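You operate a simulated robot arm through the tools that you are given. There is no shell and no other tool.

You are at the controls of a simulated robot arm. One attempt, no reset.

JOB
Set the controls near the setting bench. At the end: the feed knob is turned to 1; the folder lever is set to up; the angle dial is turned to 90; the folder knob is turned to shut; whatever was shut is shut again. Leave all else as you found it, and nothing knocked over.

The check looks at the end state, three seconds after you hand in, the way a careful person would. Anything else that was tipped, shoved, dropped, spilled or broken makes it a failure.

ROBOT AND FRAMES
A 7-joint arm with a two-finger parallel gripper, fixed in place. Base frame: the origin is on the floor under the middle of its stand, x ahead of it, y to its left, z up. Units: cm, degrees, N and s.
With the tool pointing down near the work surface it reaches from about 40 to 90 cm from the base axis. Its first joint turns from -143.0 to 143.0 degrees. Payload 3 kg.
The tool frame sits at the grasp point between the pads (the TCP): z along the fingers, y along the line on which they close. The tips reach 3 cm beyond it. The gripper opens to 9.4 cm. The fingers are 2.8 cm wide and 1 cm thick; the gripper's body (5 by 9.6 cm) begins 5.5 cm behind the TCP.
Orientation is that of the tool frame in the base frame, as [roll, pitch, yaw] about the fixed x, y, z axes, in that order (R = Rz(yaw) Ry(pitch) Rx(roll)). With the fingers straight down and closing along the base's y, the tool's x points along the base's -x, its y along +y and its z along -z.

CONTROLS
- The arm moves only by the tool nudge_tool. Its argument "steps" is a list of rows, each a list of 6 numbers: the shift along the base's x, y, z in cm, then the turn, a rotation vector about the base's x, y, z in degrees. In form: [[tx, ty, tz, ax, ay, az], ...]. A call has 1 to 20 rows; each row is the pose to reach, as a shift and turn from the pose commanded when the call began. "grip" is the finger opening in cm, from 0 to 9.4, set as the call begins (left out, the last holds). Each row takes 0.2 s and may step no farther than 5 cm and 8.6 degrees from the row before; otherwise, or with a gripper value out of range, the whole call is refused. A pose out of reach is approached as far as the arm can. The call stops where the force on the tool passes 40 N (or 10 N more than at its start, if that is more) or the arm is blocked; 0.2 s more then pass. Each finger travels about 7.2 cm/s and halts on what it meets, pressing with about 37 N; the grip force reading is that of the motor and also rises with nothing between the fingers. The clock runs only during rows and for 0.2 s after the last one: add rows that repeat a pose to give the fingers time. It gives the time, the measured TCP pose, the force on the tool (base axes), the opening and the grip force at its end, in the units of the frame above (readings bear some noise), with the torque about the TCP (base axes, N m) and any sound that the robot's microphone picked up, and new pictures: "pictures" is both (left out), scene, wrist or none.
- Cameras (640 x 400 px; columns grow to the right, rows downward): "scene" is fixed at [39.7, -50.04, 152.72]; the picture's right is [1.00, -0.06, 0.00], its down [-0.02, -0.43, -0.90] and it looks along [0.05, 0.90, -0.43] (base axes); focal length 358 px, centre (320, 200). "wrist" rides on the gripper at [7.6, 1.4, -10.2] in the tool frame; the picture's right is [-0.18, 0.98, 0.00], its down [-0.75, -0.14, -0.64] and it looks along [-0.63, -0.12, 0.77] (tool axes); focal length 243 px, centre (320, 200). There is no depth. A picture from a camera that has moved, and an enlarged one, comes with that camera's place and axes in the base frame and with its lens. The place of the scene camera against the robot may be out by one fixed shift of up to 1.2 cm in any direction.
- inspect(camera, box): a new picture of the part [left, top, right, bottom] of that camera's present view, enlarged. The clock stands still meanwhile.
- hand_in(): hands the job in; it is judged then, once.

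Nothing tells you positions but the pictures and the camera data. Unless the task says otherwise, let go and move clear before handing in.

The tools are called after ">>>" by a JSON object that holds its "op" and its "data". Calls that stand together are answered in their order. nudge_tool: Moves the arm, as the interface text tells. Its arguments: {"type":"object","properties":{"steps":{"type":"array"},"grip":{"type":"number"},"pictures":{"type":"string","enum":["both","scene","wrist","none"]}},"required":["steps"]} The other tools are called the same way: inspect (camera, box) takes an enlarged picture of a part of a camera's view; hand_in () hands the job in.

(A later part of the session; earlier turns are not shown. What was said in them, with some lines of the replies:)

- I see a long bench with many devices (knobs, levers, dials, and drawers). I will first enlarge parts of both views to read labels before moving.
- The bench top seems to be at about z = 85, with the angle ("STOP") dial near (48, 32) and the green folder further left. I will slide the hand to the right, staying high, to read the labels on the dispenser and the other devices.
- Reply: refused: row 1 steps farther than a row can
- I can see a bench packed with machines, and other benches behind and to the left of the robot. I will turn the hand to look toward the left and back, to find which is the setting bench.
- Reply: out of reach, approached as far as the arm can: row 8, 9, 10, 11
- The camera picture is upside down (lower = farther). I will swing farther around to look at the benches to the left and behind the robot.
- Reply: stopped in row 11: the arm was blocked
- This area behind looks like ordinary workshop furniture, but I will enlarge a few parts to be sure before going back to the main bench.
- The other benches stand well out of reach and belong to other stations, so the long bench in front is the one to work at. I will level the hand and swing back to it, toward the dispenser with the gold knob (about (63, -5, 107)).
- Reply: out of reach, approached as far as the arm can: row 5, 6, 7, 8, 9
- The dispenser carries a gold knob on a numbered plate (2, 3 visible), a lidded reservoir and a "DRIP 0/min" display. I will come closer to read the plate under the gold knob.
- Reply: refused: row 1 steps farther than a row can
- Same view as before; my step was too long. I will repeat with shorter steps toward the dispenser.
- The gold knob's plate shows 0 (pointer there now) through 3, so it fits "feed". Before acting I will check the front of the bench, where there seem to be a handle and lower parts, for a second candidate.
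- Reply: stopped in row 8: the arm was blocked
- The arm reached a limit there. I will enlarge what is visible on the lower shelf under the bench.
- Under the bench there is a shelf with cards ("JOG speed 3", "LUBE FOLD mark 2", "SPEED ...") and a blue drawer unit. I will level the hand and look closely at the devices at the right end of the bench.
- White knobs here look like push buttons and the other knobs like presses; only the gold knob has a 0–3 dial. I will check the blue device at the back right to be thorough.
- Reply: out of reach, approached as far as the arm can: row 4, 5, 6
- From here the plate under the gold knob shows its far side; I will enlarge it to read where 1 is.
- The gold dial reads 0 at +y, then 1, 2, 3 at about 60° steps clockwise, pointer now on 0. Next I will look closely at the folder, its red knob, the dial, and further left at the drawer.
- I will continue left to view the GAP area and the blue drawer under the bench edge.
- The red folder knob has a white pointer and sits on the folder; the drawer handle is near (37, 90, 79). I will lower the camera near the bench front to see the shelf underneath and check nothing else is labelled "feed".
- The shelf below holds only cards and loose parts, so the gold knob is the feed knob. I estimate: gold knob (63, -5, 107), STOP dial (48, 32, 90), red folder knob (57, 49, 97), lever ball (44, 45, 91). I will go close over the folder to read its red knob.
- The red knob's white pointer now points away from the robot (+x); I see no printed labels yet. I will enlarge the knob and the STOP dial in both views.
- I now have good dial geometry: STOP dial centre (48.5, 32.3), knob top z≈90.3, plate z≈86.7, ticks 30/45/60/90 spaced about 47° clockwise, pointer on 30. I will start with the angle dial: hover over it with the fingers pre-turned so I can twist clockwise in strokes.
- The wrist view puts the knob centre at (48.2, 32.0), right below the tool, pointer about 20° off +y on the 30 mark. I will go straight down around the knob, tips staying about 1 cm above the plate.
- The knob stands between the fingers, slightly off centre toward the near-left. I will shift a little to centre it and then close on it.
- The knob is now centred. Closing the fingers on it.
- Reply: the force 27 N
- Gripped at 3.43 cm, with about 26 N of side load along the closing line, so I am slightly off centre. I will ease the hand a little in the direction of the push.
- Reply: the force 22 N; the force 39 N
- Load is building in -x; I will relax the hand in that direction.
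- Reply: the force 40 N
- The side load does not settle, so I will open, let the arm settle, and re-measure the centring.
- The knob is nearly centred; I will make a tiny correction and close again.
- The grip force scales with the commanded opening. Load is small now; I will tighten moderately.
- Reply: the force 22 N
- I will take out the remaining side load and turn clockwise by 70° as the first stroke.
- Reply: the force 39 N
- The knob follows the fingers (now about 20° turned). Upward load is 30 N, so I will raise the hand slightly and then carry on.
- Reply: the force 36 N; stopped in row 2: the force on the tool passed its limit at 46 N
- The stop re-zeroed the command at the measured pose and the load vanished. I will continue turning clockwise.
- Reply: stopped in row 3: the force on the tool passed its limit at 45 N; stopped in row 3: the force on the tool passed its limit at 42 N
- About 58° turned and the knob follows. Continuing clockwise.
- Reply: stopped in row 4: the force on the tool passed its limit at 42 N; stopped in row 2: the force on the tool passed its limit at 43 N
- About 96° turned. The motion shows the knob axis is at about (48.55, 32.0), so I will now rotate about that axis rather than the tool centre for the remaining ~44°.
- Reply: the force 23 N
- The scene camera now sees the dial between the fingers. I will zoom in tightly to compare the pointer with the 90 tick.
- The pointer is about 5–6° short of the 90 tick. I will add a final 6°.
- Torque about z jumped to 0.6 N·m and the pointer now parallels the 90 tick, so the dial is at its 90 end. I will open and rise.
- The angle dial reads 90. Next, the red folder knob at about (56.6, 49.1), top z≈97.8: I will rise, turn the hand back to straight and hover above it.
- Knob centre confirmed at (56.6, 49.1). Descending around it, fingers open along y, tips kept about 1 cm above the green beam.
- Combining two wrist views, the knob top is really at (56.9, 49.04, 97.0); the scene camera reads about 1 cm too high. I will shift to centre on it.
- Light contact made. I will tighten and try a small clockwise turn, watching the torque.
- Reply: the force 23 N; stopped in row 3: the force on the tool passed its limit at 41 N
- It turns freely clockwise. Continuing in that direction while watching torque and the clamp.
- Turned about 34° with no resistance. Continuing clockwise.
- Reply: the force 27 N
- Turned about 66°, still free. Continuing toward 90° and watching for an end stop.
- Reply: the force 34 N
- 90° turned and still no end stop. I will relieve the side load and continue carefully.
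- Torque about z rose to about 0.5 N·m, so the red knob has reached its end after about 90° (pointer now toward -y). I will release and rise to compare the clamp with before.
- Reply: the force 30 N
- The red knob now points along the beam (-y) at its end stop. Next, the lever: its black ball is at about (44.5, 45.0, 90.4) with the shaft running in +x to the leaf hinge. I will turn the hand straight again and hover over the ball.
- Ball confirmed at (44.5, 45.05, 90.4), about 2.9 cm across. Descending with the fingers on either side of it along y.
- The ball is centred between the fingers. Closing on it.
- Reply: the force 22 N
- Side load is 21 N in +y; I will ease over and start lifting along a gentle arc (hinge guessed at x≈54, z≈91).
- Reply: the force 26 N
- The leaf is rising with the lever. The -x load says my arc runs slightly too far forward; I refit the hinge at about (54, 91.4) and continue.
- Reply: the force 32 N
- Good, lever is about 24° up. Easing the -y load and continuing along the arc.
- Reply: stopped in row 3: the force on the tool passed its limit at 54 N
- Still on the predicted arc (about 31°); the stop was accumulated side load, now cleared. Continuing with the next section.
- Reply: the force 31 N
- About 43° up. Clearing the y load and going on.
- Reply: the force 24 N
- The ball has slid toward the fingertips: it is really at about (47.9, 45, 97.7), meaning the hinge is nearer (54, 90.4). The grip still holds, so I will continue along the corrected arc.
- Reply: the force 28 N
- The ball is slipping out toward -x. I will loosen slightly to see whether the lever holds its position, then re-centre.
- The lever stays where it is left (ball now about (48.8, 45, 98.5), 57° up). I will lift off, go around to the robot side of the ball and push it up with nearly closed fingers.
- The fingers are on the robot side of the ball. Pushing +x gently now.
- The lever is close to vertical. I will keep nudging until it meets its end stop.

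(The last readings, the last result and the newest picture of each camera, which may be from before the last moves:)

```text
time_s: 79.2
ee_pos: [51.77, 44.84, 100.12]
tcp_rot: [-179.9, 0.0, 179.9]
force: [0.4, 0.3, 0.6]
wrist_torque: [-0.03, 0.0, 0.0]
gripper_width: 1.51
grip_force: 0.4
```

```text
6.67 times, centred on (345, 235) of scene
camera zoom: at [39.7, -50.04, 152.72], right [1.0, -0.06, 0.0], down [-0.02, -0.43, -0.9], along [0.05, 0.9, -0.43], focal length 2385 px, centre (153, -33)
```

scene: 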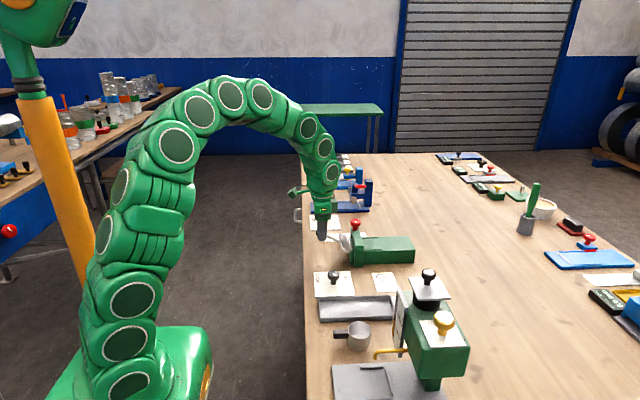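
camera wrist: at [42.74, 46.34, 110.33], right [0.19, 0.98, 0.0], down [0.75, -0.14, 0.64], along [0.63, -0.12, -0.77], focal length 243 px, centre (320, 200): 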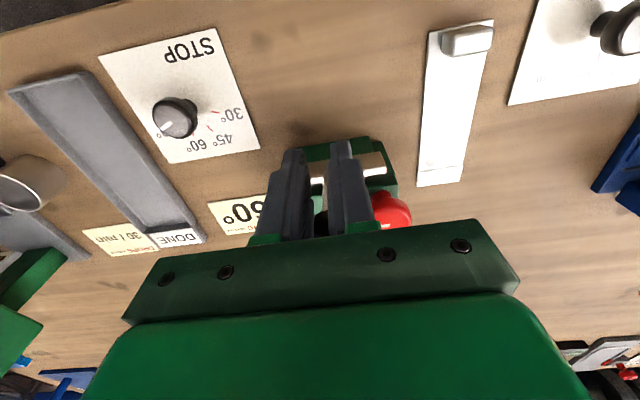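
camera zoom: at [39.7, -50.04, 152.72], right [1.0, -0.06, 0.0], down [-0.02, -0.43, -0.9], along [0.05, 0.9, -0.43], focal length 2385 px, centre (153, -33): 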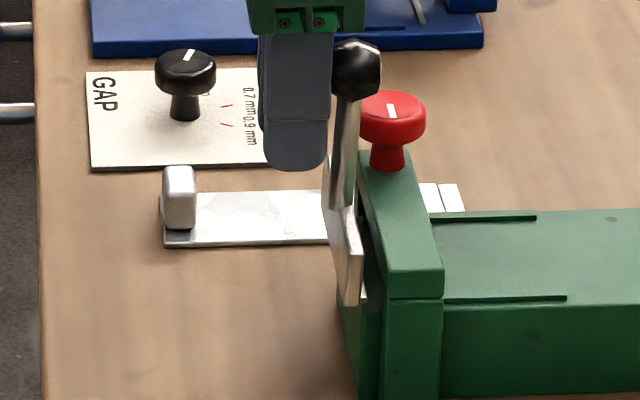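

>>> {"op": "nudge_tool", "data": {"steps": [[0.2, 0, 0, 0, 0, 0], [0.4, 0, 0, 0, 0, 0], [0.4, 0, 0, 0, 0, 0]], "pictures": "none"}}

>>> {"op": "inspect", "data": {"camera": "scene", "box": [300, 205, 390, 265]}}

>>> {"op": "inspect", "data": {"camera": "wrist", "box": [220, 90, 440, 250]}}

```text
time_s: 80.0
ee_pos: [51.94, 44.87, 100.12]
tcp_rot: [-179.7, -0.3, -180.0]
force: [-38.3, 0.2, 4.4]
wrist_torque: [-0.21, -0.45, 0.3]
gripper_width: 1.54
grip_force: 0.0
```

```text
6.67 times, centred on (345, 235) of scene
camera zoom: at [39.7, -50.04, 152.72], right [1.0, -0.06, 0.0], down [-0.02, -0.43, -0.9], along [0.05, 0.9, -0.43], focal length 2385 px, centre (153, -33)
```

zoom: 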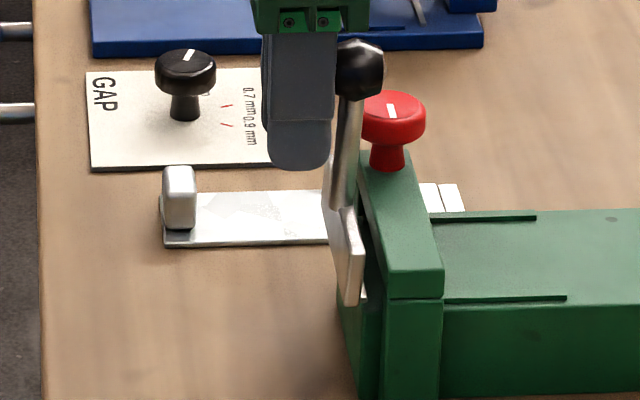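

```text
2.50 times, centred on (330, 170) of wrist
camera zoom: at [44.34, 46.36, 110.4], right [0.18, 0.98, -0.01], down [0.76, -0.14, 0.64], along [0.63, -0.12, -0.77], focal length 606 px, centre (295, 275)
```

zoom: 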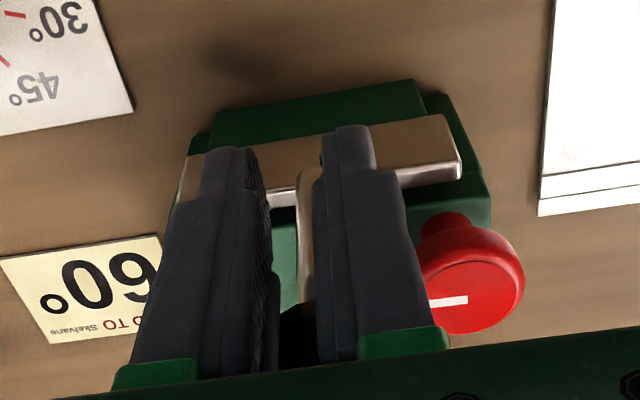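

Resistance of 38 N: the lever is at its upper end stop. I will back away and check that it stays up.

>>> {"op": "nudge_tool", "data": {"steps": [[-1, 0, 0, 0, 0, 0], [-4, 0, 0, 0, 0, 0], [-7, 0, 1, 0, 0, 0], [-7, 0, 5, 0, 0, 0], [-7, 0, 9, 0, 0, 0], [-7, 0, 9, 0, 0, 0]]}}

>>> {"op": "inspect", "data": {"camera": "scene", "box": [300, 205, 390, 265]}}

>>> {"op": "inspect", "data": {"camera": "wrist", "box": [180, 30, 480, 230]}}

```text
time_s: 81.4
ee_pos: [45.26, 45.05, 109.2]
tcp_rot: [-179.8, -0.1, 180.0]
force: [-1.0, 0.1, 0.4]
wrist_torque: [-0.01, 0.0, -0.01]
gripper_width: 1.49
grip_force: 0.1
camera wrist: at [37.61, 46.63, 119.48], right [0.18, 0.98, 0.0], down [0.75, -0.14, 0.64], along [0.63, -0.12, -0.77], focal length 243 px, centre (320, 200)
```

scene: 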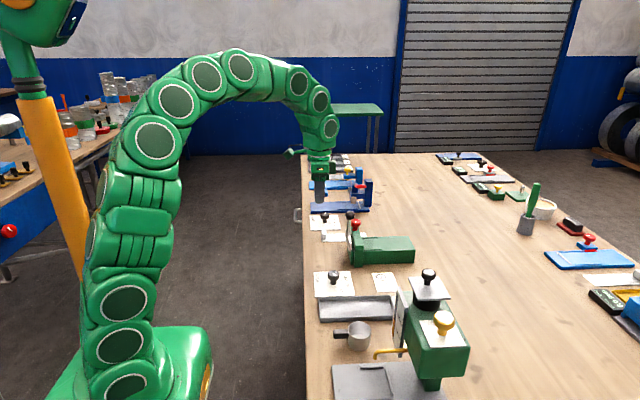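
wrist: 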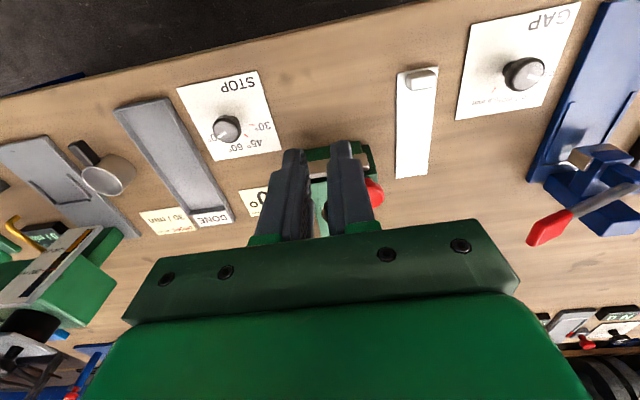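

```text
6.67 times, centred on (345, 235) of scene
camera zoom: at [39.7, -50.04, 152.72], right [1.0, -0.06, 0.0], down [-0.02, -0.43, -0.9], along [0.05, 0.9, -0.43], focal length 2385 px, centre (153, -33)
```

zoom: 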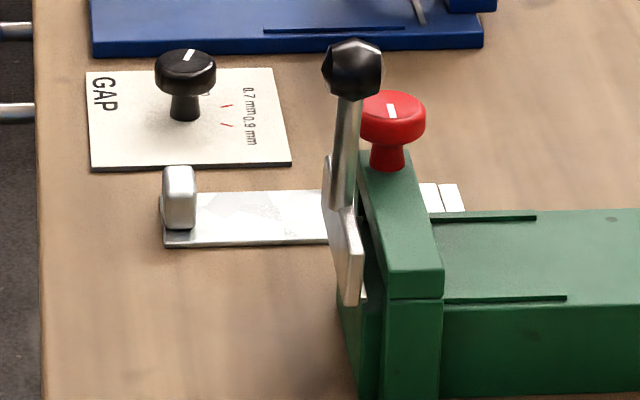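

```text
2.00 times, centred on (330, 130) of wrist
camera zoom: at [37.61, 46.63, 119.48], right [0.18, 0.98, 0.0], down [0.75, -0.14, 0.64], along [0.63, -0.12, -0.77], focal length 485 px, centre (300, 340)
```

zoom: 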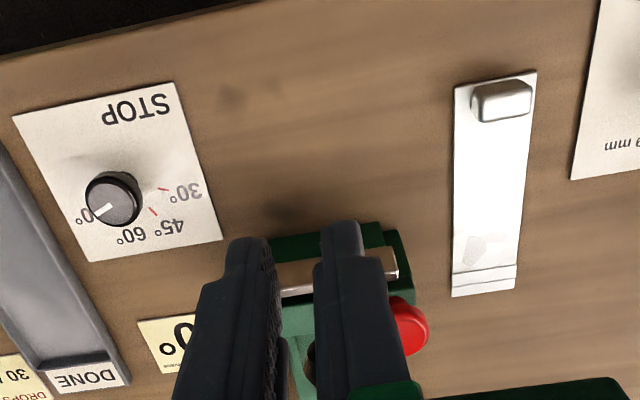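

The lever stays up and the STOP dial still reads 90. Now the feed (gold) knob, at about (63.6, -5.4) with its top near z = 108: I will travel there high above everything.

>>> {"op": "nudge_tool", "data": {"steps": [[0, 0, 4.5, 0, 0, 0], [0, 0, 9, 0, 0, 0], [0, 0, 13, 0, 0, 0], [1.5, -4.4, 14, 0, 0, 2], [3, -8.8, 14, 0, 0, 4], [4.5, -13.2, 14, 0, 0, 6], [6, -17.6, 14, 0, 0, 8], [7.5, -22, 14, 0, 0, 10], [9, -26.4, 14, 0, 0, 13], [10.5, -30.8, 14, 0, 0, 16], [12, -35.2, 14, 0, 0, 19], [13.5, -39.6, 14, 0, 0, 22], [15, -44, 14, 0, 0, 25], [16.5, -48, 14, 0, 0, 25], [18.3, -50.4, 12, 0, 0, 25], [18.3, -50.4, 12, 0, 0, 25]], "grip": 6}}

>>> {"op": "inspect", "data": {"camera": "wrist", "box": [200, 50, 440, 230]}}

```text
time_s: 84.8
ee_pos: [63.66, -5.78, 121.34]
tcp_rot: [-179.7, -0.1, -155.0]
force: [0.9, 0.1, 1.0]
wrist_torque: [0.01, -0.02, -0.01]
gripper_width: 6.0
grip_force: 0.2
camera wrist: at [56.12, -7.6, 131.6], right [-0.25, 0.97, 0.0], down [0.74, 0.19, 0.64], along [0.62, 0.16, -0.77], focal length 243 px, centre (320, 200)
```

scene: 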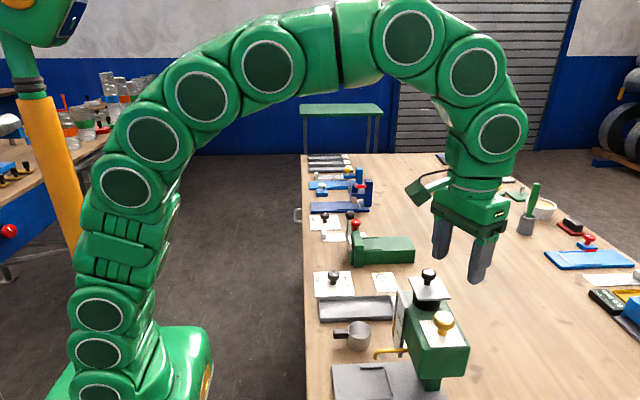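
wrist: 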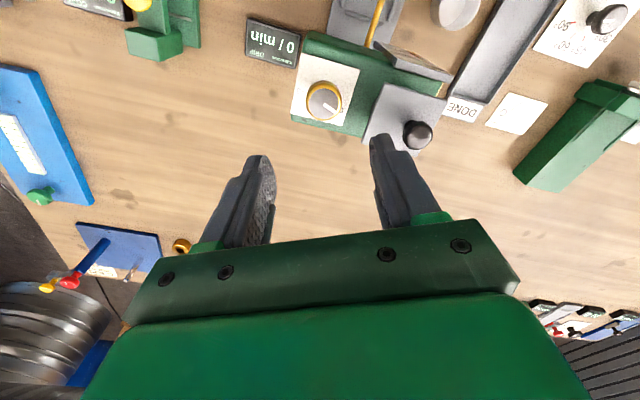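

```text
2.22 times, centred on (320, 140) of wrist
camera zoom: at [56.12, -7.6, 131.6], right [-0.25, 0.97, 0.0], down [0.74, 0.19, 0.64], along [0.62, 0.16, -0.77], focal length 539 px, centre (320, 333)
```

zoom: 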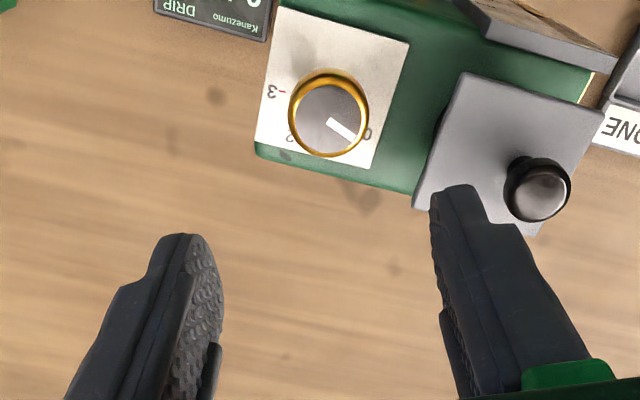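

Gold knob centre is (63.4, -5.33), top about z = 108.5; the lid's edge is at y≈-0.3, so I use a 5 cm opening to keep clear. Descending in two stages.

>>> {"op": "nudge_tool", "data": {"steps": [[-0.2, 0.4, -4, 0, 0, 0], [-0.25, 0.42, -7, 0, 0, 0], [-0.25, 0.42, -7, 0, 0, 0]], "grip": 5}}

>>> {"op": "inspect", "data": {"camera": "wrist", "box": [200, 60, 440, 240]}}

>>> {"op": "inspect", "data": {"camera": "scene", "box": [380, 220, 500, 340]}}

```text
time_s: 85.6
ee_pos: [63.45, -5.26, 114.31]
tcp_rot: [-179.7, -0.2, -155.1]
force: [-0.5, -0.2, 0.5]
wrist_torque: [-0.03, -0.02, 0.03]
gripper_width: 5.01
grip_force: 0.1
camera wrist: at [55.97, -7.04, 124.54], right [-0.25, 0.97, 0.0], down [0.74, 0.19, 0.64], along [0.62, 0.16, -0.77], focal length 243 px, centre (320, 200)
```

scene: 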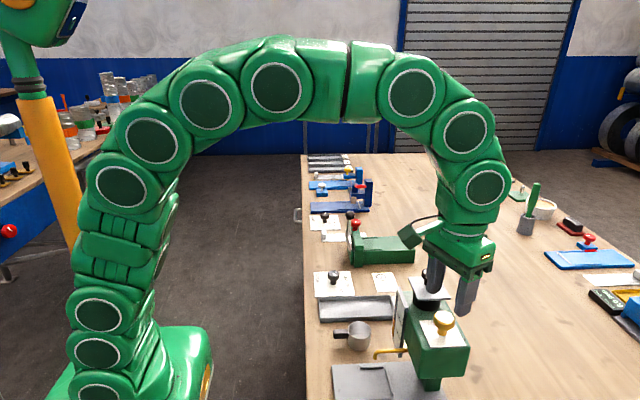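
wrist: 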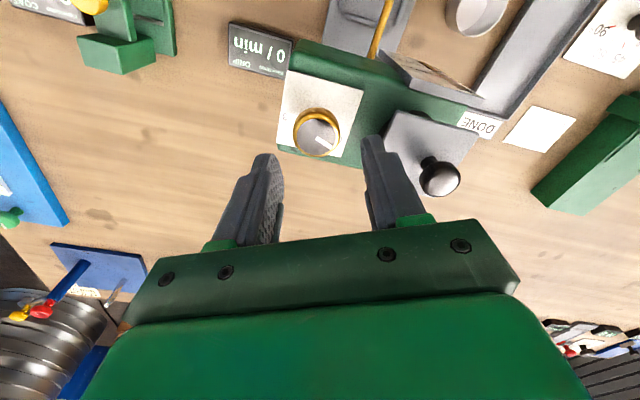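

```text
2.22 times, centred on (320, 150) of wrist
camera zoom: at [55.97, -7.04, 124.54], right [-0.25, 0.97, 0.0], down [0.74, 0.19, 0.64], along [0.62, 0.16, -0.77], focal length 539 px, centre (320, 311)
```

zoom: 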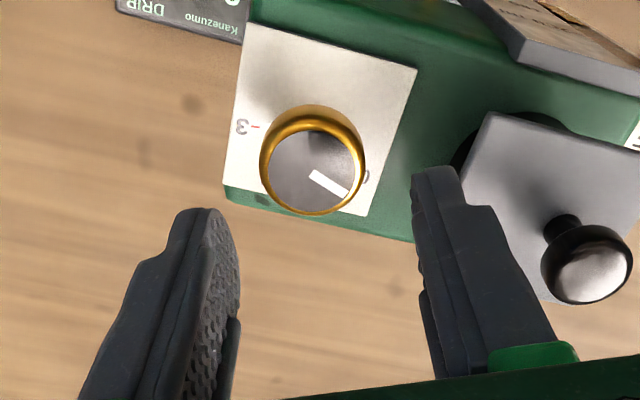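

```text
3.33 times, centred on (440, 280) of scene
camera zoom: at [39.7, -50.04, 152.72], right [1.0, -0.06, 0.0], down [-0.02, -0.43, -0.9], along [0.05, 0.9, -0.43], focal length 1192 px, centre (-80, -67)
```

zoom: 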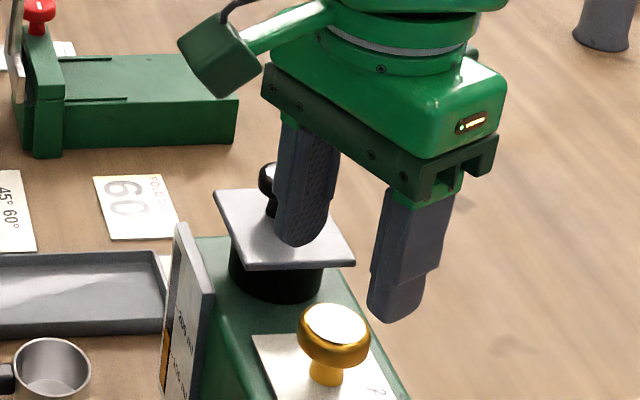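

Alignment is good: knob (63.5, -5.33, 108.2). Going down the last 5 cm.

>>> {"op": "nudge_tool", "data": {"steps": [[0.05, -0.05, -2.5, 0, 0, 0], [0.05, -0.08, -4, 0, 0, 0], [0.05, -0.08, -5, 0, 0, 0], [0.05, -0.08, -5, 0, 0, 0]]}}

>>> {"op": "inspect", "data": {"camera": "wrist", "box": [200, 90, 440, 250]}}

>>> {"op": "inspect", "data": {"camera": "scene", "box": [380, 240, 480, 340]}}

```text
time_s: 86.6
ee_pos: [63.22, -5.24, 109.22]
tcp_rot: [-179.7, -0.2, -155.0]
force: [-0.3, -0.1, 0.2]
wrist_torque: [0.0, 0.0, 0.02]
gripper_width: 5.0
grip_force: 0.1
camera wrist: at [55.73, -7.12, 119.52], right [-0.25, 0.97, 0.0], down [0.74, 0.19, 0.64], along [0.62, 0.16, -0.77], focal length 243 px, centre (320, 200)
```

scene: 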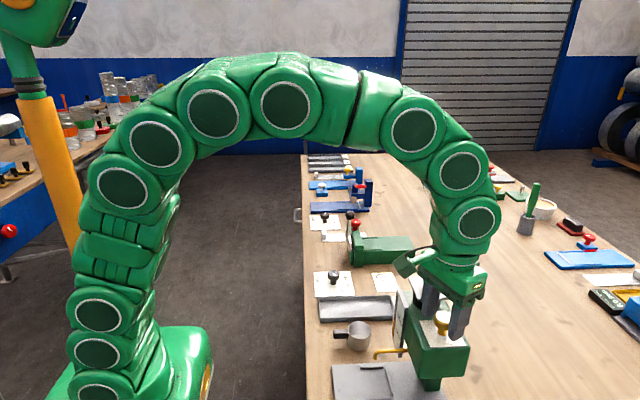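
wrist: 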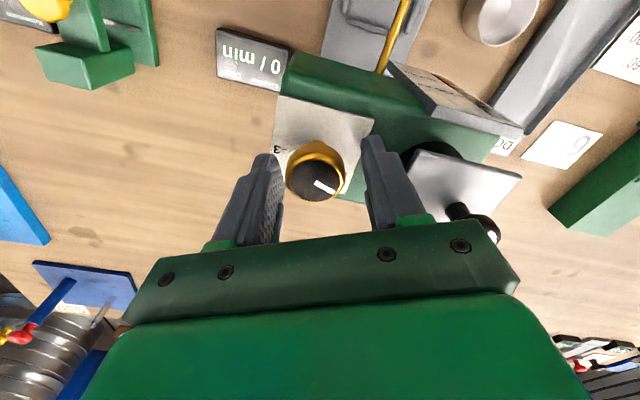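

```text
2.50 times, centred on (320, 170) of wrist
camera zoom: at [55.73, -7.12, 119.52], right [-0.25, 0.97, 0.0], down [0.74, 0.19, 0.64], along [0.62, 0.16, -0.77], focal length 606 px, centre (320, 275)
```

zoom: 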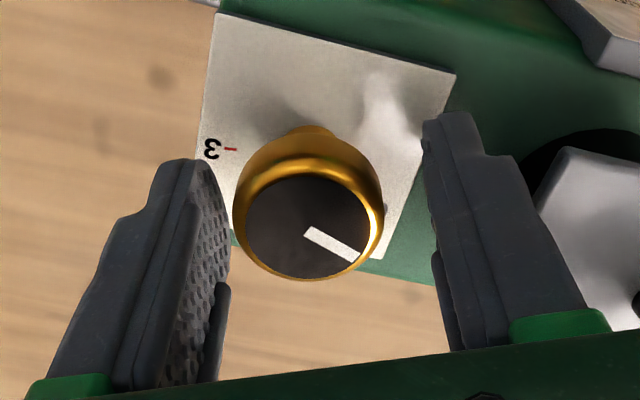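

```text
4.00 times, centred on (430, 290) of scene
camera zoom: at [39.7, -50.04, 152.72], right [1.0, -0.06, 0.0], down [-0.02, -0.43, -0.9], along [0.05, 0.9, -0.43], focal length 1431 px, centre (-120, -160)
```

zoom: 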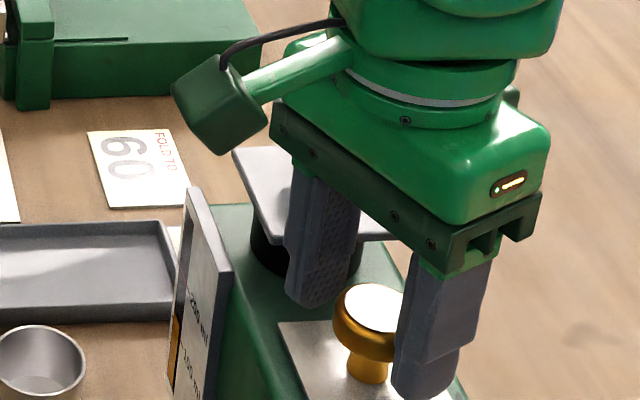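

The knob is slightly to one side. I will centre it (about +0.36 x, -0.25 y) and touch it lightly first.

>>> {"op": "nudge_tool", "data": {"steps": [[0.36, -0.25, 0, 0, 0, 0], [0.36, -0.25, 0, 0, 0, 0], [0.36, -0.25, 0, 0, 0, 0]], "grip": 4.2, "pictures": "none"}}

>>> {"op": "inspect", "data": {"camera": "wrist", "box": [200, 90, 440, 250]}}

```text
time_s: 87.4
ee_pos: [63.46, -5.56, 109.0]
tcp_rot: [-179.8, -0.1, -155.0]
force: [-0.1, 0.1, 0.1]
wrist_torque: [0.02, 0.0, -0.01]
gripper_width: 4.19
grip_force: 0.0
```

```text
2.50 times, centred on (320, 170) of wrist
camera zoom: at [56.02, -7.41, 119.46], right [-0.25, 0.97, 0.0], down [0.74, 0.19, 0.64], along [0.62, 0.16, -0.77], focal length 606 px, centre (320, 275)
```

zoom: 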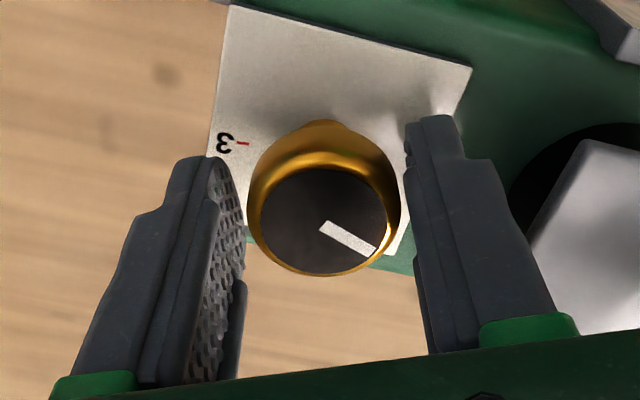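

Well centred. Light contact next, then a firm grip.

>>> {"op": "nudge_tool", "data": {"steps": [[0, 0, 0, 0, 0, 0], [0, 0, 0, 0, 0, 0]], "grip": 3.2, "pictures": "none"}}

```text
time_s: 88.0
ee_pos: [63.64, -5.52, 109.14]
tcp_rot: [-179.8, -0.1, -155.0]
force: [-1.3, 5.5, 0.6]
wrist_torque: [0.1, 0.06, -0.04]
gripper_width: 3.56
grip_force: 3.5
```

>>> {"op": "nudge_tool", "data": {"steps": [[-0.01, 0.03, 0, 0, 0, 0], [-0.01, 0.03, 0, 0, 0, 0]], "grip": 2.7, "pictures": "none"}}

```text
time_s: 88.6
ee_pos: [63.49, -5.4, 109.18]
tcp_rot: [-179.8, -0.1, -155.0]
force: [-12.3, 14.7, 11.6]
wrist_torque: [0.27, 0.64, 0.01]
gripper_width: 3.45
grip_force: 45.4
```

Gripped. Turning clockwise about 24° first.

>>> {"op": "nudge_tool", "data": {"steps": [[-0.02, 0.03, 0.03, 0, 0, -6], [-0.02, 0.03, 0.03, 0, 0, -12], [-0.02, 0.03, 0.03, 0, 0, -18], [-0.02, 0.03, 0.03, 0, 0, -24], [-0.02, 0.03, 0.03, 0, 0, -24]], "pictures": "wrist"}}

>>> {"op": "inspect", "data": {"camera": "wrist", "box": [200, 90, 440, 250]}}

```text
time_s: 89.8
ee_pos: [63.62, -5.52, 109.16]
tcp_rot: [-179.8, 0.0, -179.1]
force: [-3.5, 4.1, 14.0]
wrist_torque: [0.2, -0.23, 0.01]
gripper_width: 3.43
grip_force: 45.0
camera wrist: at [55.87, -4.1, 119.45], right [0.17, 0.99, 0.0], down [0.76, -0.13, 0.64], along [0.63, -0.11, -0.77], focal length 243 px, centre (320, 200)
```

wrist: 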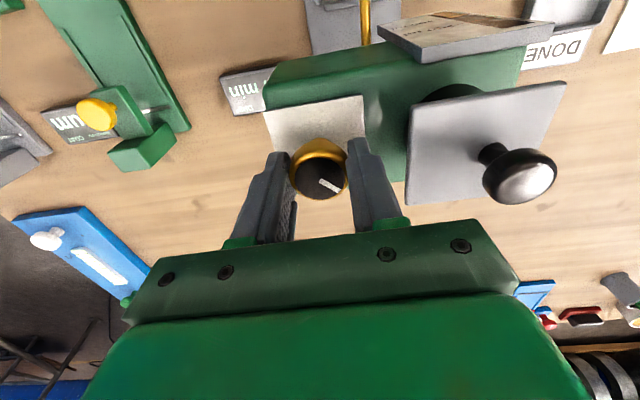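

```text
2.50 times, centred on (320, 170) of wrist
camera zoom: at [55.87, -4.1, 119.45], right [0.17, 0.99, 0.0], down [0.76, -0.13, 0.64], along [0.63, -0.11, -0.77], focal length 606 px, centre (320, 275)
```

zoom: 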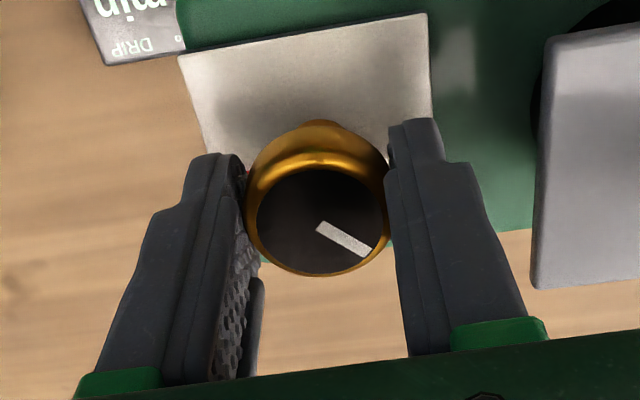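

Smooth, no slip. Turning the remaining ~22.6° to reach mark 1.

>>> {"op": "nudge_tool", "data": {"steps": [[0, 0, 0.03, 0, 0, -6], [0, 0, 0.03, 0, 0, -12], [0, 0, 0.03, 0, 0, -18], [0, 0, 0.03, 0, 0, -22.6], [0, 0, 0.03, 0, 0, -22.6]], "pictures": "wrist"}}

>>> {"op": "inspect", "data": {"camera": "scene", "box": [420, 300, 470, 345]}}

>>> {"op": "inspect", "data": {"camera": "wrist", "box": [200, 90, 440, 250]}}

```text
time_s: 91.0
ee_pos: [63.58, -5.57, 109.12]
tcp_rot: [-179.7, 0.0, 158.3]
force: [1.7, -16.8, 15.5]
wrist_torque: [-0.84, -0.28, 0.01]
gripper_width: 3.41
grip_force: 45.4
camera wrist: at [56.98, -1.27, 119.44], right [0.53, 0.85, 0.0], down [0.65, -0.41, 0.64], along [0.54, -0.35, -0.77], focal length 243 px, centre (320, 200)
```

wrist: 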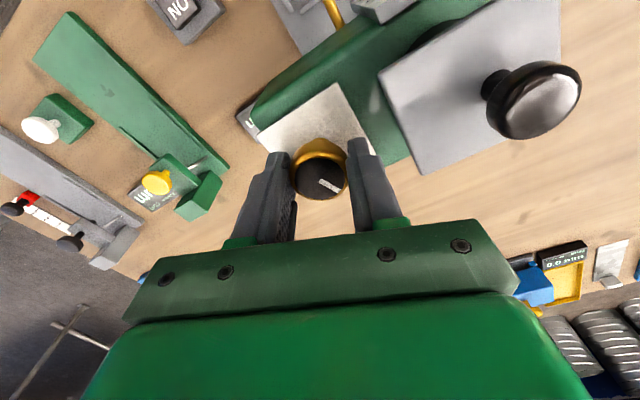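

```text
8.89 times, centred on (445, 322) of scene
camera zoom: at [39.7, -50.04, 152.72], right [1.0, -0.06, 0.0], down [-0.02, -0.43, -0.9], along [0.05, 0.9, -0.43], focal length 3180 px, centre (-791, -889)
```

zoom: 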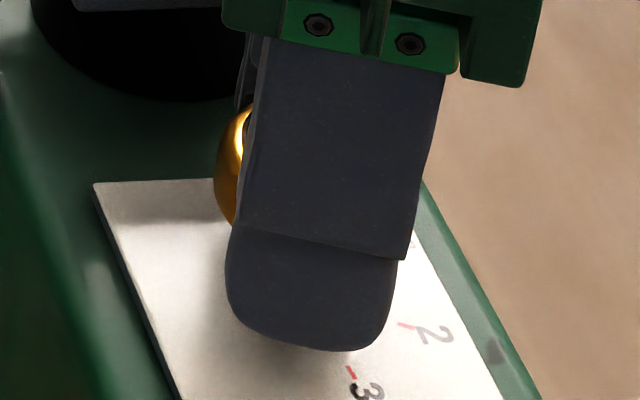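

```text
2.50 times, centred on (320, 170) of wrist
camera zoom: at [56.98, -1.27, 119.44], right [0.53, 0.85, 0.0], down [0.65, -0.41, 0.64], along [0.54, -0.35, -0.77], focal length 606 px, centre (320, 275)
```

zoom: 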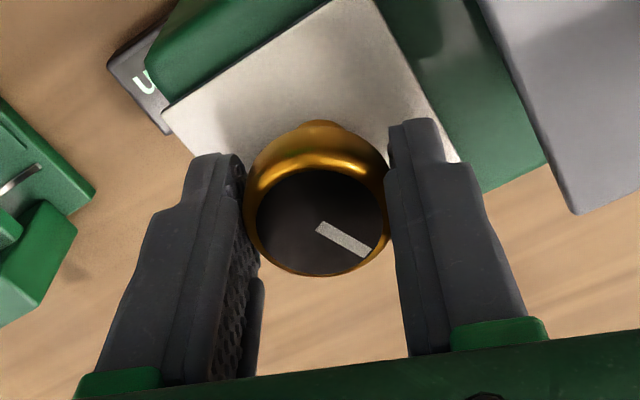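

Turned the full 46.7° without slip. I will open (only to 5 cm, to stay clear of the lid), rise straight up and check the pointer.

>>> {"op": "nudge_tool", "data": {"steps": [[0, 0, 0, 0, 0, 0], [0, 0, 0, 0, 0, 0], [0, 0, 2, 0, 0, 0], [0, 0, 6, 0, 0, 0], [0, 0, 10, 0, 0, 0], [0, 0, 14, 0, 0, 0], [0, 0, 14, 0, 0, 0]], "grip": 4.8}}

>>> {"op": "inspect", "data": {"camera": "wrist", "box": [240, 50, 400, 170]}}

>>> {"op": "inspect", "data": {"camera": "scene", "box": [420, 300, 470, 345]}}

```text
time_s: 92.6
ee_pos: [63.7, -5.56, 123.14]
tcp_rot: [-179.8, -0.1, 158.5]
force: [0.2, 0.3, -0.6]
wrist_torque: [0.01, 0.0, 0.03]
gripper_width: 4.8
grip_force: 0.1
camera wrist: at [57.22, -1.28, 133.44], right [0.53, 0.85, 0.0], down [0.65, -0.41, 0.64], along [0.54, -0.35, -0.77], focal length 243 px, centre (320, 200)
```

scene: 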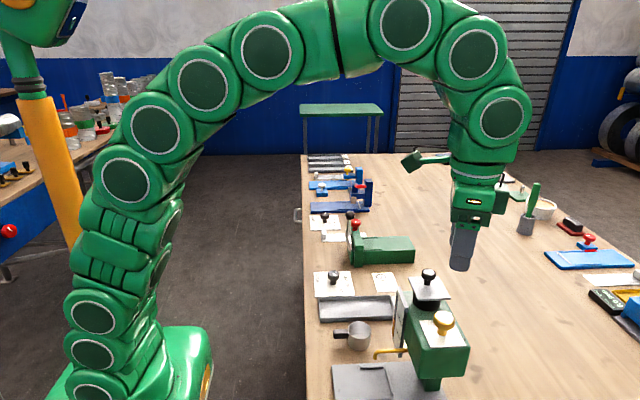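
wrist: 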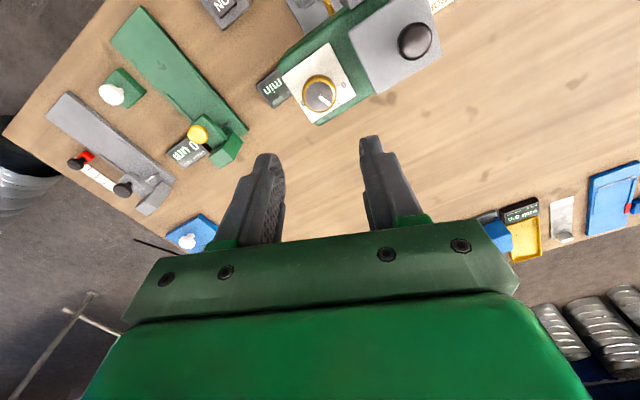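

```text
3.33 times, centred on (320, 110) of wrist
camera zoom: at [57.22, -1.28, 133.44], right [0.53, 0.85, 0.0], down [0.65, -0.41, 0.64], along [0.54, -0.35, -0.77], focal length 809 px, centre (320, 500)
```

zoom: 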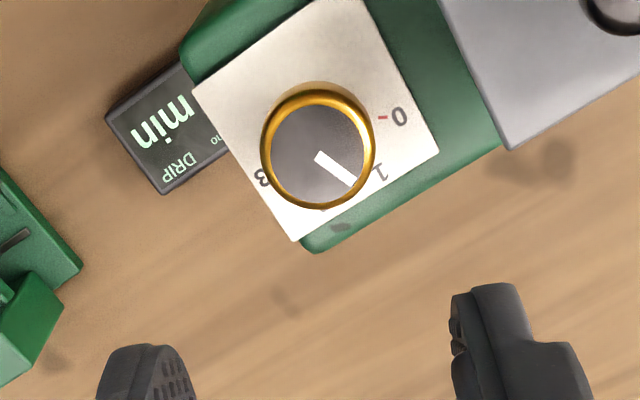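

```text
8.89 times, centred on (445, 322) of scene
camera zoom: at [39.7, -50.04, 152.72], right [1.0, -0.06, 0.0], down [-0.02, -0.43, -0.9], along [0.05, 0.9, -0.43], focal length 3180 px, centre (-791, -889)
```

zoom: 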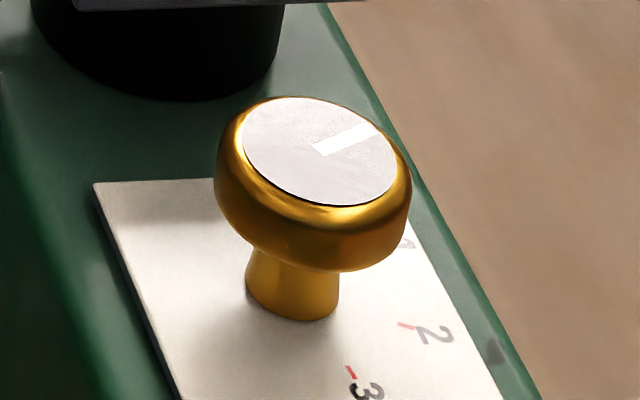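

The pointer looks close to 1. I will check it more precisely against the tick marks.

>>> {"op": "inspect", "data": {"camera": "scene", "box": [428, 308, 464, 348]}}

>>> {"op": "inspect", "data": {"camera": "wrist", "box": [280, 60, 370, 130]}}

```text
10.00 times, centred on (446, 328) of scene
camera zoom: at [39.7, -50.04, 152.72], right [1.0, -0.06, 0.0], down [-0.02, -0.43, -0.9], along [0.05, 0.9, -0.43], focal length 3577 px, centre (-940, -1080)
```

zoom: 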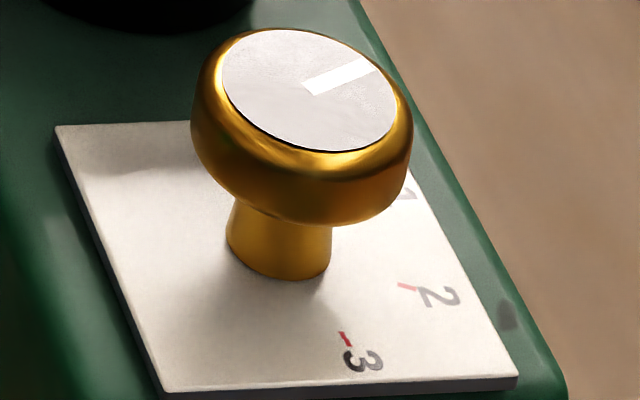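

```text
5.71 times, centred on (325, 95) of wrist
camera zoom: at [57.22, -1.28, 133.44], right [0.53, 0.85, 0.0], down [0.65, -0.41, 0.64], along [0.54, -0.35, -0.77], focal length 1386 px, centre (291, 800)
```

zoom: 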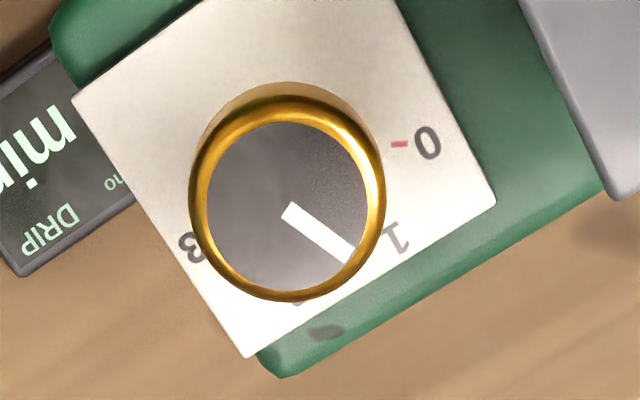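

The pointer angle (≈72° from +y) agrees with my fit for mark 1 (≈71.6°). I will shift so the camera looks nearly straight down to confirm without parallax.

>>> {"op": "nudge_tool", "data": {"steps": [[2.5, -1.7, 0, 0, 0, 0], [5, -3.4, 0, 0, 0, 0], [5, -3.4, 0, 0, 0, 0], [5, -3.4, 0, 0, 0, 0]], "pictures": "wrist"}}

>>> {"op": "inspect", "data": {"camera": "wrist", "box": [270, 0, 370, 70]}}

```text
time_s: 93.6
ee_pos: [68.72, -9.0, 123.21]
tcp_rot: [-179.8, -0.1, 158.4]
force: [-0.7, -0.3, 0.6]
wrist_torque: [0.02, 0.03, 0.02]
gripper_width: 4.81
grip_force: 0.0
camera wrist: at [62.15, -4.8, 133.48], right [0.53, 0.85, 0.0], down [0.65, -0.41, 0.64], along [0.54, -0.35, -0.77], focal length 243 px, centre (320, 200)
```

wrist: 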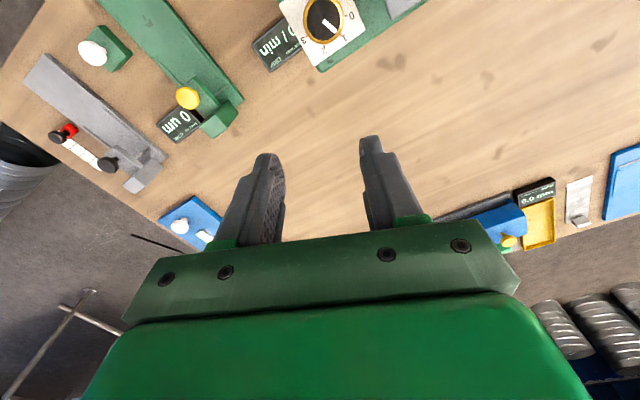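

```text
5.71 times, centred on (320, 35) of wrist
camera zoom: at [62.15, -4.8, 133.48], right [0.53, 0.85, 0.0], down [0.65, -0.41, 0.64], along [0.54, -0.35, -0.77], focal length 1386 px, centre (320, 1143)
```

zoom: 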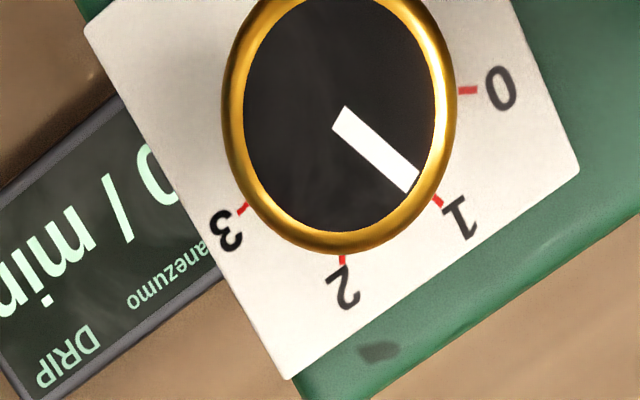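

Confirmed: the pointer is on 1, and the drip display is unchanged. Next I will take the same top-down look over the folder knob and STOP dial to confirm them.

>>> {"op": "nudge_tool", "data": {"steps": [[-0.5, 4.5, 1, 0, 0, 2], [-1, 9, 2, 0, 0, 4], [-1.5, 13.5, 2, 0, 0, 6], [-2, 18, 2, 0, 0, 8], [-2.5, 22.5, 2, 0, 0, 10], [-3, 27, 2, 0, 0, 12], [-3.5, 31.5, 2, 0, 0, 14], [-4, 36, 2, 0, 0, 16], [-4.5, 40.5, 2, 0, 0, 18], [-5, 45, 2, 0, 0, 20], [-5.3, 49.5, 1, 0, 0, 21.5], [-5.5, 54, 0, 0, 0, 21.5], [-5.7, 57, -2, 0, 0, 21.5], [-5.7, 57, -2, 0, 0, 21.5]]}}

>>> {"op": "inspect", "data": {"camera": "wrist", "box": [240, 0, 400, 110]}}

>>> {"op": "inspect", "data": {"camera": "wrist", "box": [100, 0, 260, 110]}}

```text
time_s: 96.6
ee_pos: [60.54, 43.34, 121.84]
tcp_rot: [-179.9, 0.0, 179.9]
force: [-0.7, -0.2, -0.5]
wrist_torque: [0.01, 0.01, 0.01]
gripper_width: 4.81
grip_force: 0.1
out of reach, approached as far as the arm can: row 9, 10, 11, 12, 13, 14
camera wrist: at [52.91, 44.95, 132.1], right [0.19, 0.98, 0.0], down [0.75, -0.14, 0.64], along [0.63, -0.12, -0.77], focal length 243 px, centre (320, 200)
```

scene: 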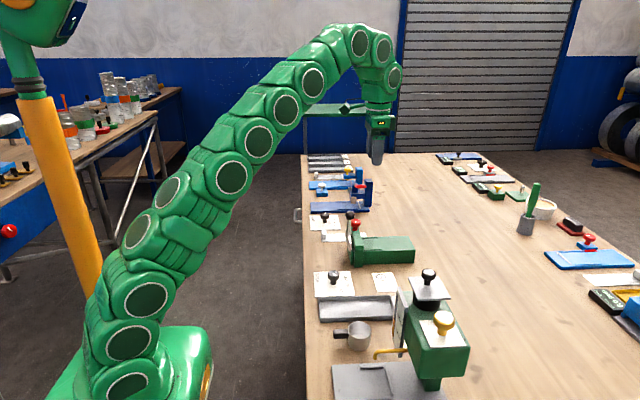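
wrist: 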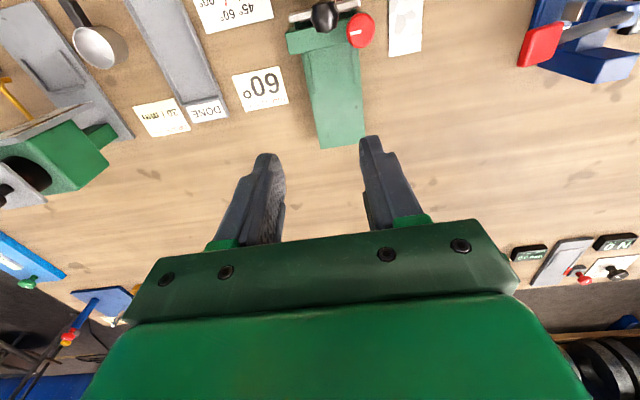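

```text
3.64 times, centred on (320, 55) of wrist
camera zoom: at [52.91, 44.95, 132.1], right [0.19, 0.98, 0.0], down [0.75, -0.14, 0.64], along [0.63, -0.12, -0.77], focal length 882 px, centre (320, 727)
```

zoom: 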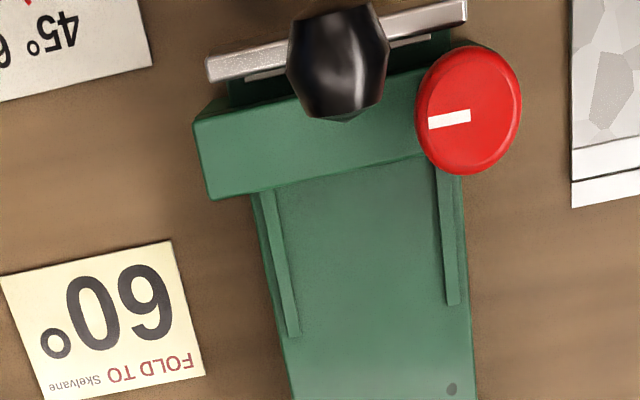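

```text
3.64 times, centred on (180, 55) of wrist
camera zoom: at [52.91, 44.95, 132.1], right [0.19, 0.98, 0.0], down [0.75, -0.14, 0.64], along [0.63, -0.12, -0.77], focal length 882 px, centre (829, 727)
```

zoom: 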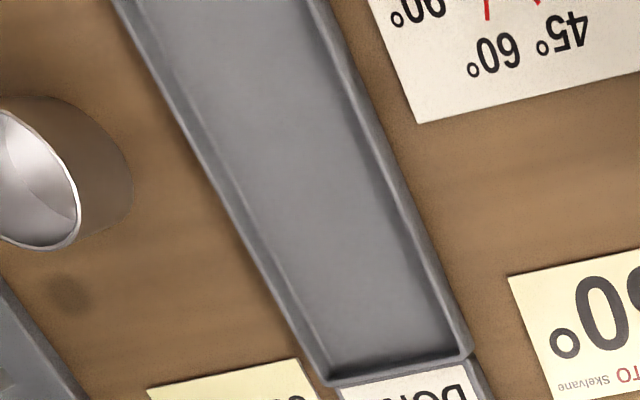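

The folder knob points along the beam at its end stop, the lever is up, and nothing else seems disturbed. I will retreat to about the starting pose and take a last full look.

>>> {"op": "nudge_tool", "data": {"steps": [[-3, -1.5, 2, 0, 0, 0], [-7, -3, 4, 0, 0, 0], [-11, -4.5, 6, 0, 0, 0], [-15, -6, 8, 0, 0, 0], [-19, -7.5, 9, 0, 0, 0], [-23, -9, 10, 0, 0, 0], [-27, -9.5, 10, 0, 0, 0], [-27, -9.5, 10, 0, 0, 0]]}}

>>> {"op": "inspect", "data": {"camera": "scene", "box": [300, 150, 480, 300]}}

>>> {"op": "inspect", "data": {"camera": "scene", "box": [310, 260, 480, 400]}}

>>> {"op": "inspect", "data": {"camera": "wrist", "box": [180, 40, 440, 220]}}

```text
time_s: 98.4
ee_pos: [33.68, 33.75, 131.95]
tcp_rot: [-179.8, -0.8, 179.7]
force: [-0.7, -0.3, 0.2]
wrist_torque: [-0.04, -0.01, 0.02]
gripper_width: 4.81
grip_force: 0.0
camera wrist: at [26.23, 35.44, 142.23], right [0.19, 0.98, -0.01], down [0.76, -0.14, 0.63], along [0.62, -0.12, -0.78], focal length 243 px, centre (320, 200)
```

scene: 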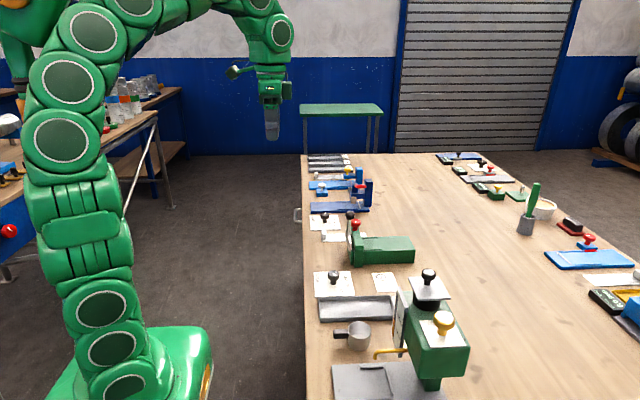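
wrist: 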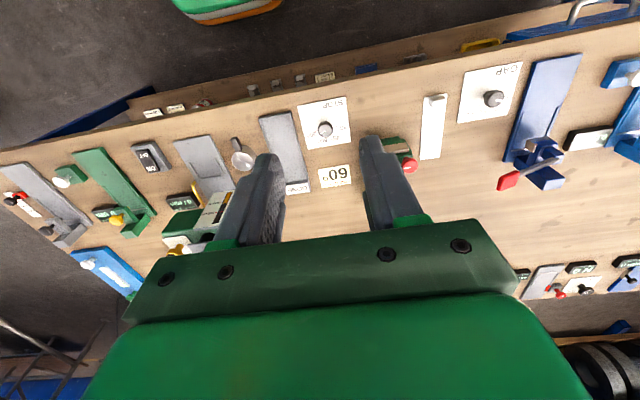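

```text
2.67 times, centred on (390, 225) of scene
camera zoom: at [39.7, -50.04, 152.72], right [1.0, -0.06, 0.0], down [-0.02, -0.43, -0.9], along [0.05, 0.9, -0.43], focal length 954 px, centre (133, 133)
```

zoom: 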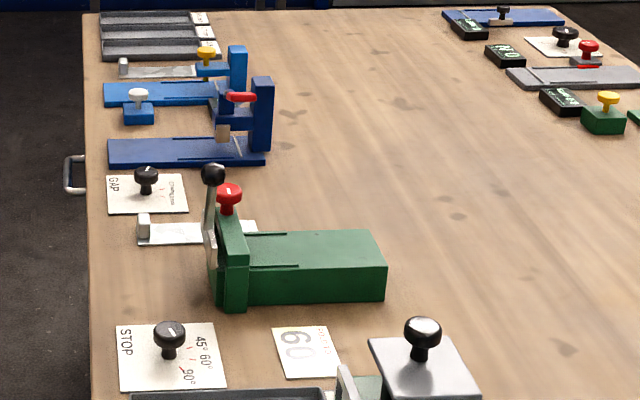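

```text
2.86 times, centred on (395, 330) of scene
camera zoom: at [39.7, -50.04, 152.72], right [1.0, -0.06, 0.0], down [-0.02, -0.43, -0.9], along [0.05, 0.9, -0.43], focal length 1022 px, centre (106, -171)
```

zoom: 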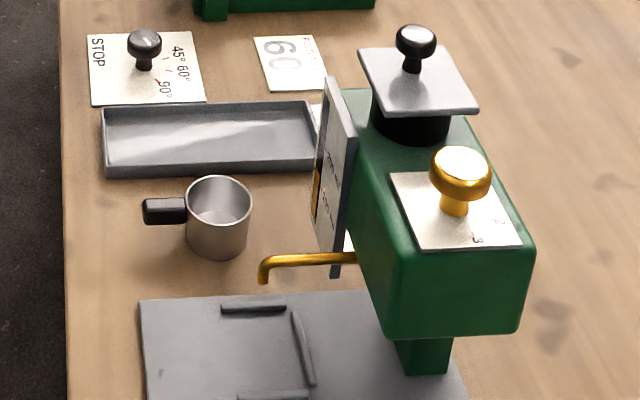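

```text
2.22 times, centred on (310, 130) of wrist
camera zoom: at [26.23, 35.44, 142.23], right [0.19, 0.98, -0.01], down [0.76, -0.14, 0.63], along [0.62, -0.12, -0.78], focal length 539 px, centre (342, 356)
```

zoom: 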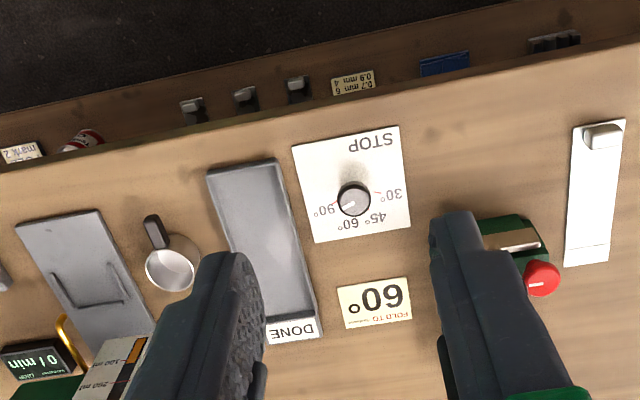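

The angle dial points at 90, the folder lever stands up, the red folder knob is at its clockwise end, and the feed knob is on 1. Nothing else on the bench looks moved or opened, and the hand is clear. The red knob has no printed labels, so taking its clockwise end as "shut" is my inference. I am handing in.

>>> {"op": "hand_in", "data": {}}

```text
The job is handed in.
```

I've handed the job in with all four controls set. The one doubt is the folder knob, because "shut" isn't marked on it.

| Control | Final setting | How I checked it |
|---|---|---|
| Feed knob (gold, on the dispenser) | 1 | A near straight-down view shows the pointer on the 1 tick. |
| Folder lever | Up | I pushed it to its end stop; it still stood upright when I last checked. |
| Angle dial ("STOP" plate) | 90 | The pointer is on the 90 tick, and the dial came up against its end stop. |
| Folder knob (red) | Clockwise end | It met a firm stop after about 90°. |

- **Folder knob:** I found no labels on or near it, and nothing on the clamp visibly moved when I turned it. It turned freely clockwise from where it started, so I took the clockwise end to be "shut".
- **Feed knob:** the gold knob carries no "feed" label either. It was the only dial within reach marked 0 to 3.

I opened nothing, so nothing needed shutting again. In the last pictures nothing else looked moved or knocked over, and the hand was empty and clear of the bench.
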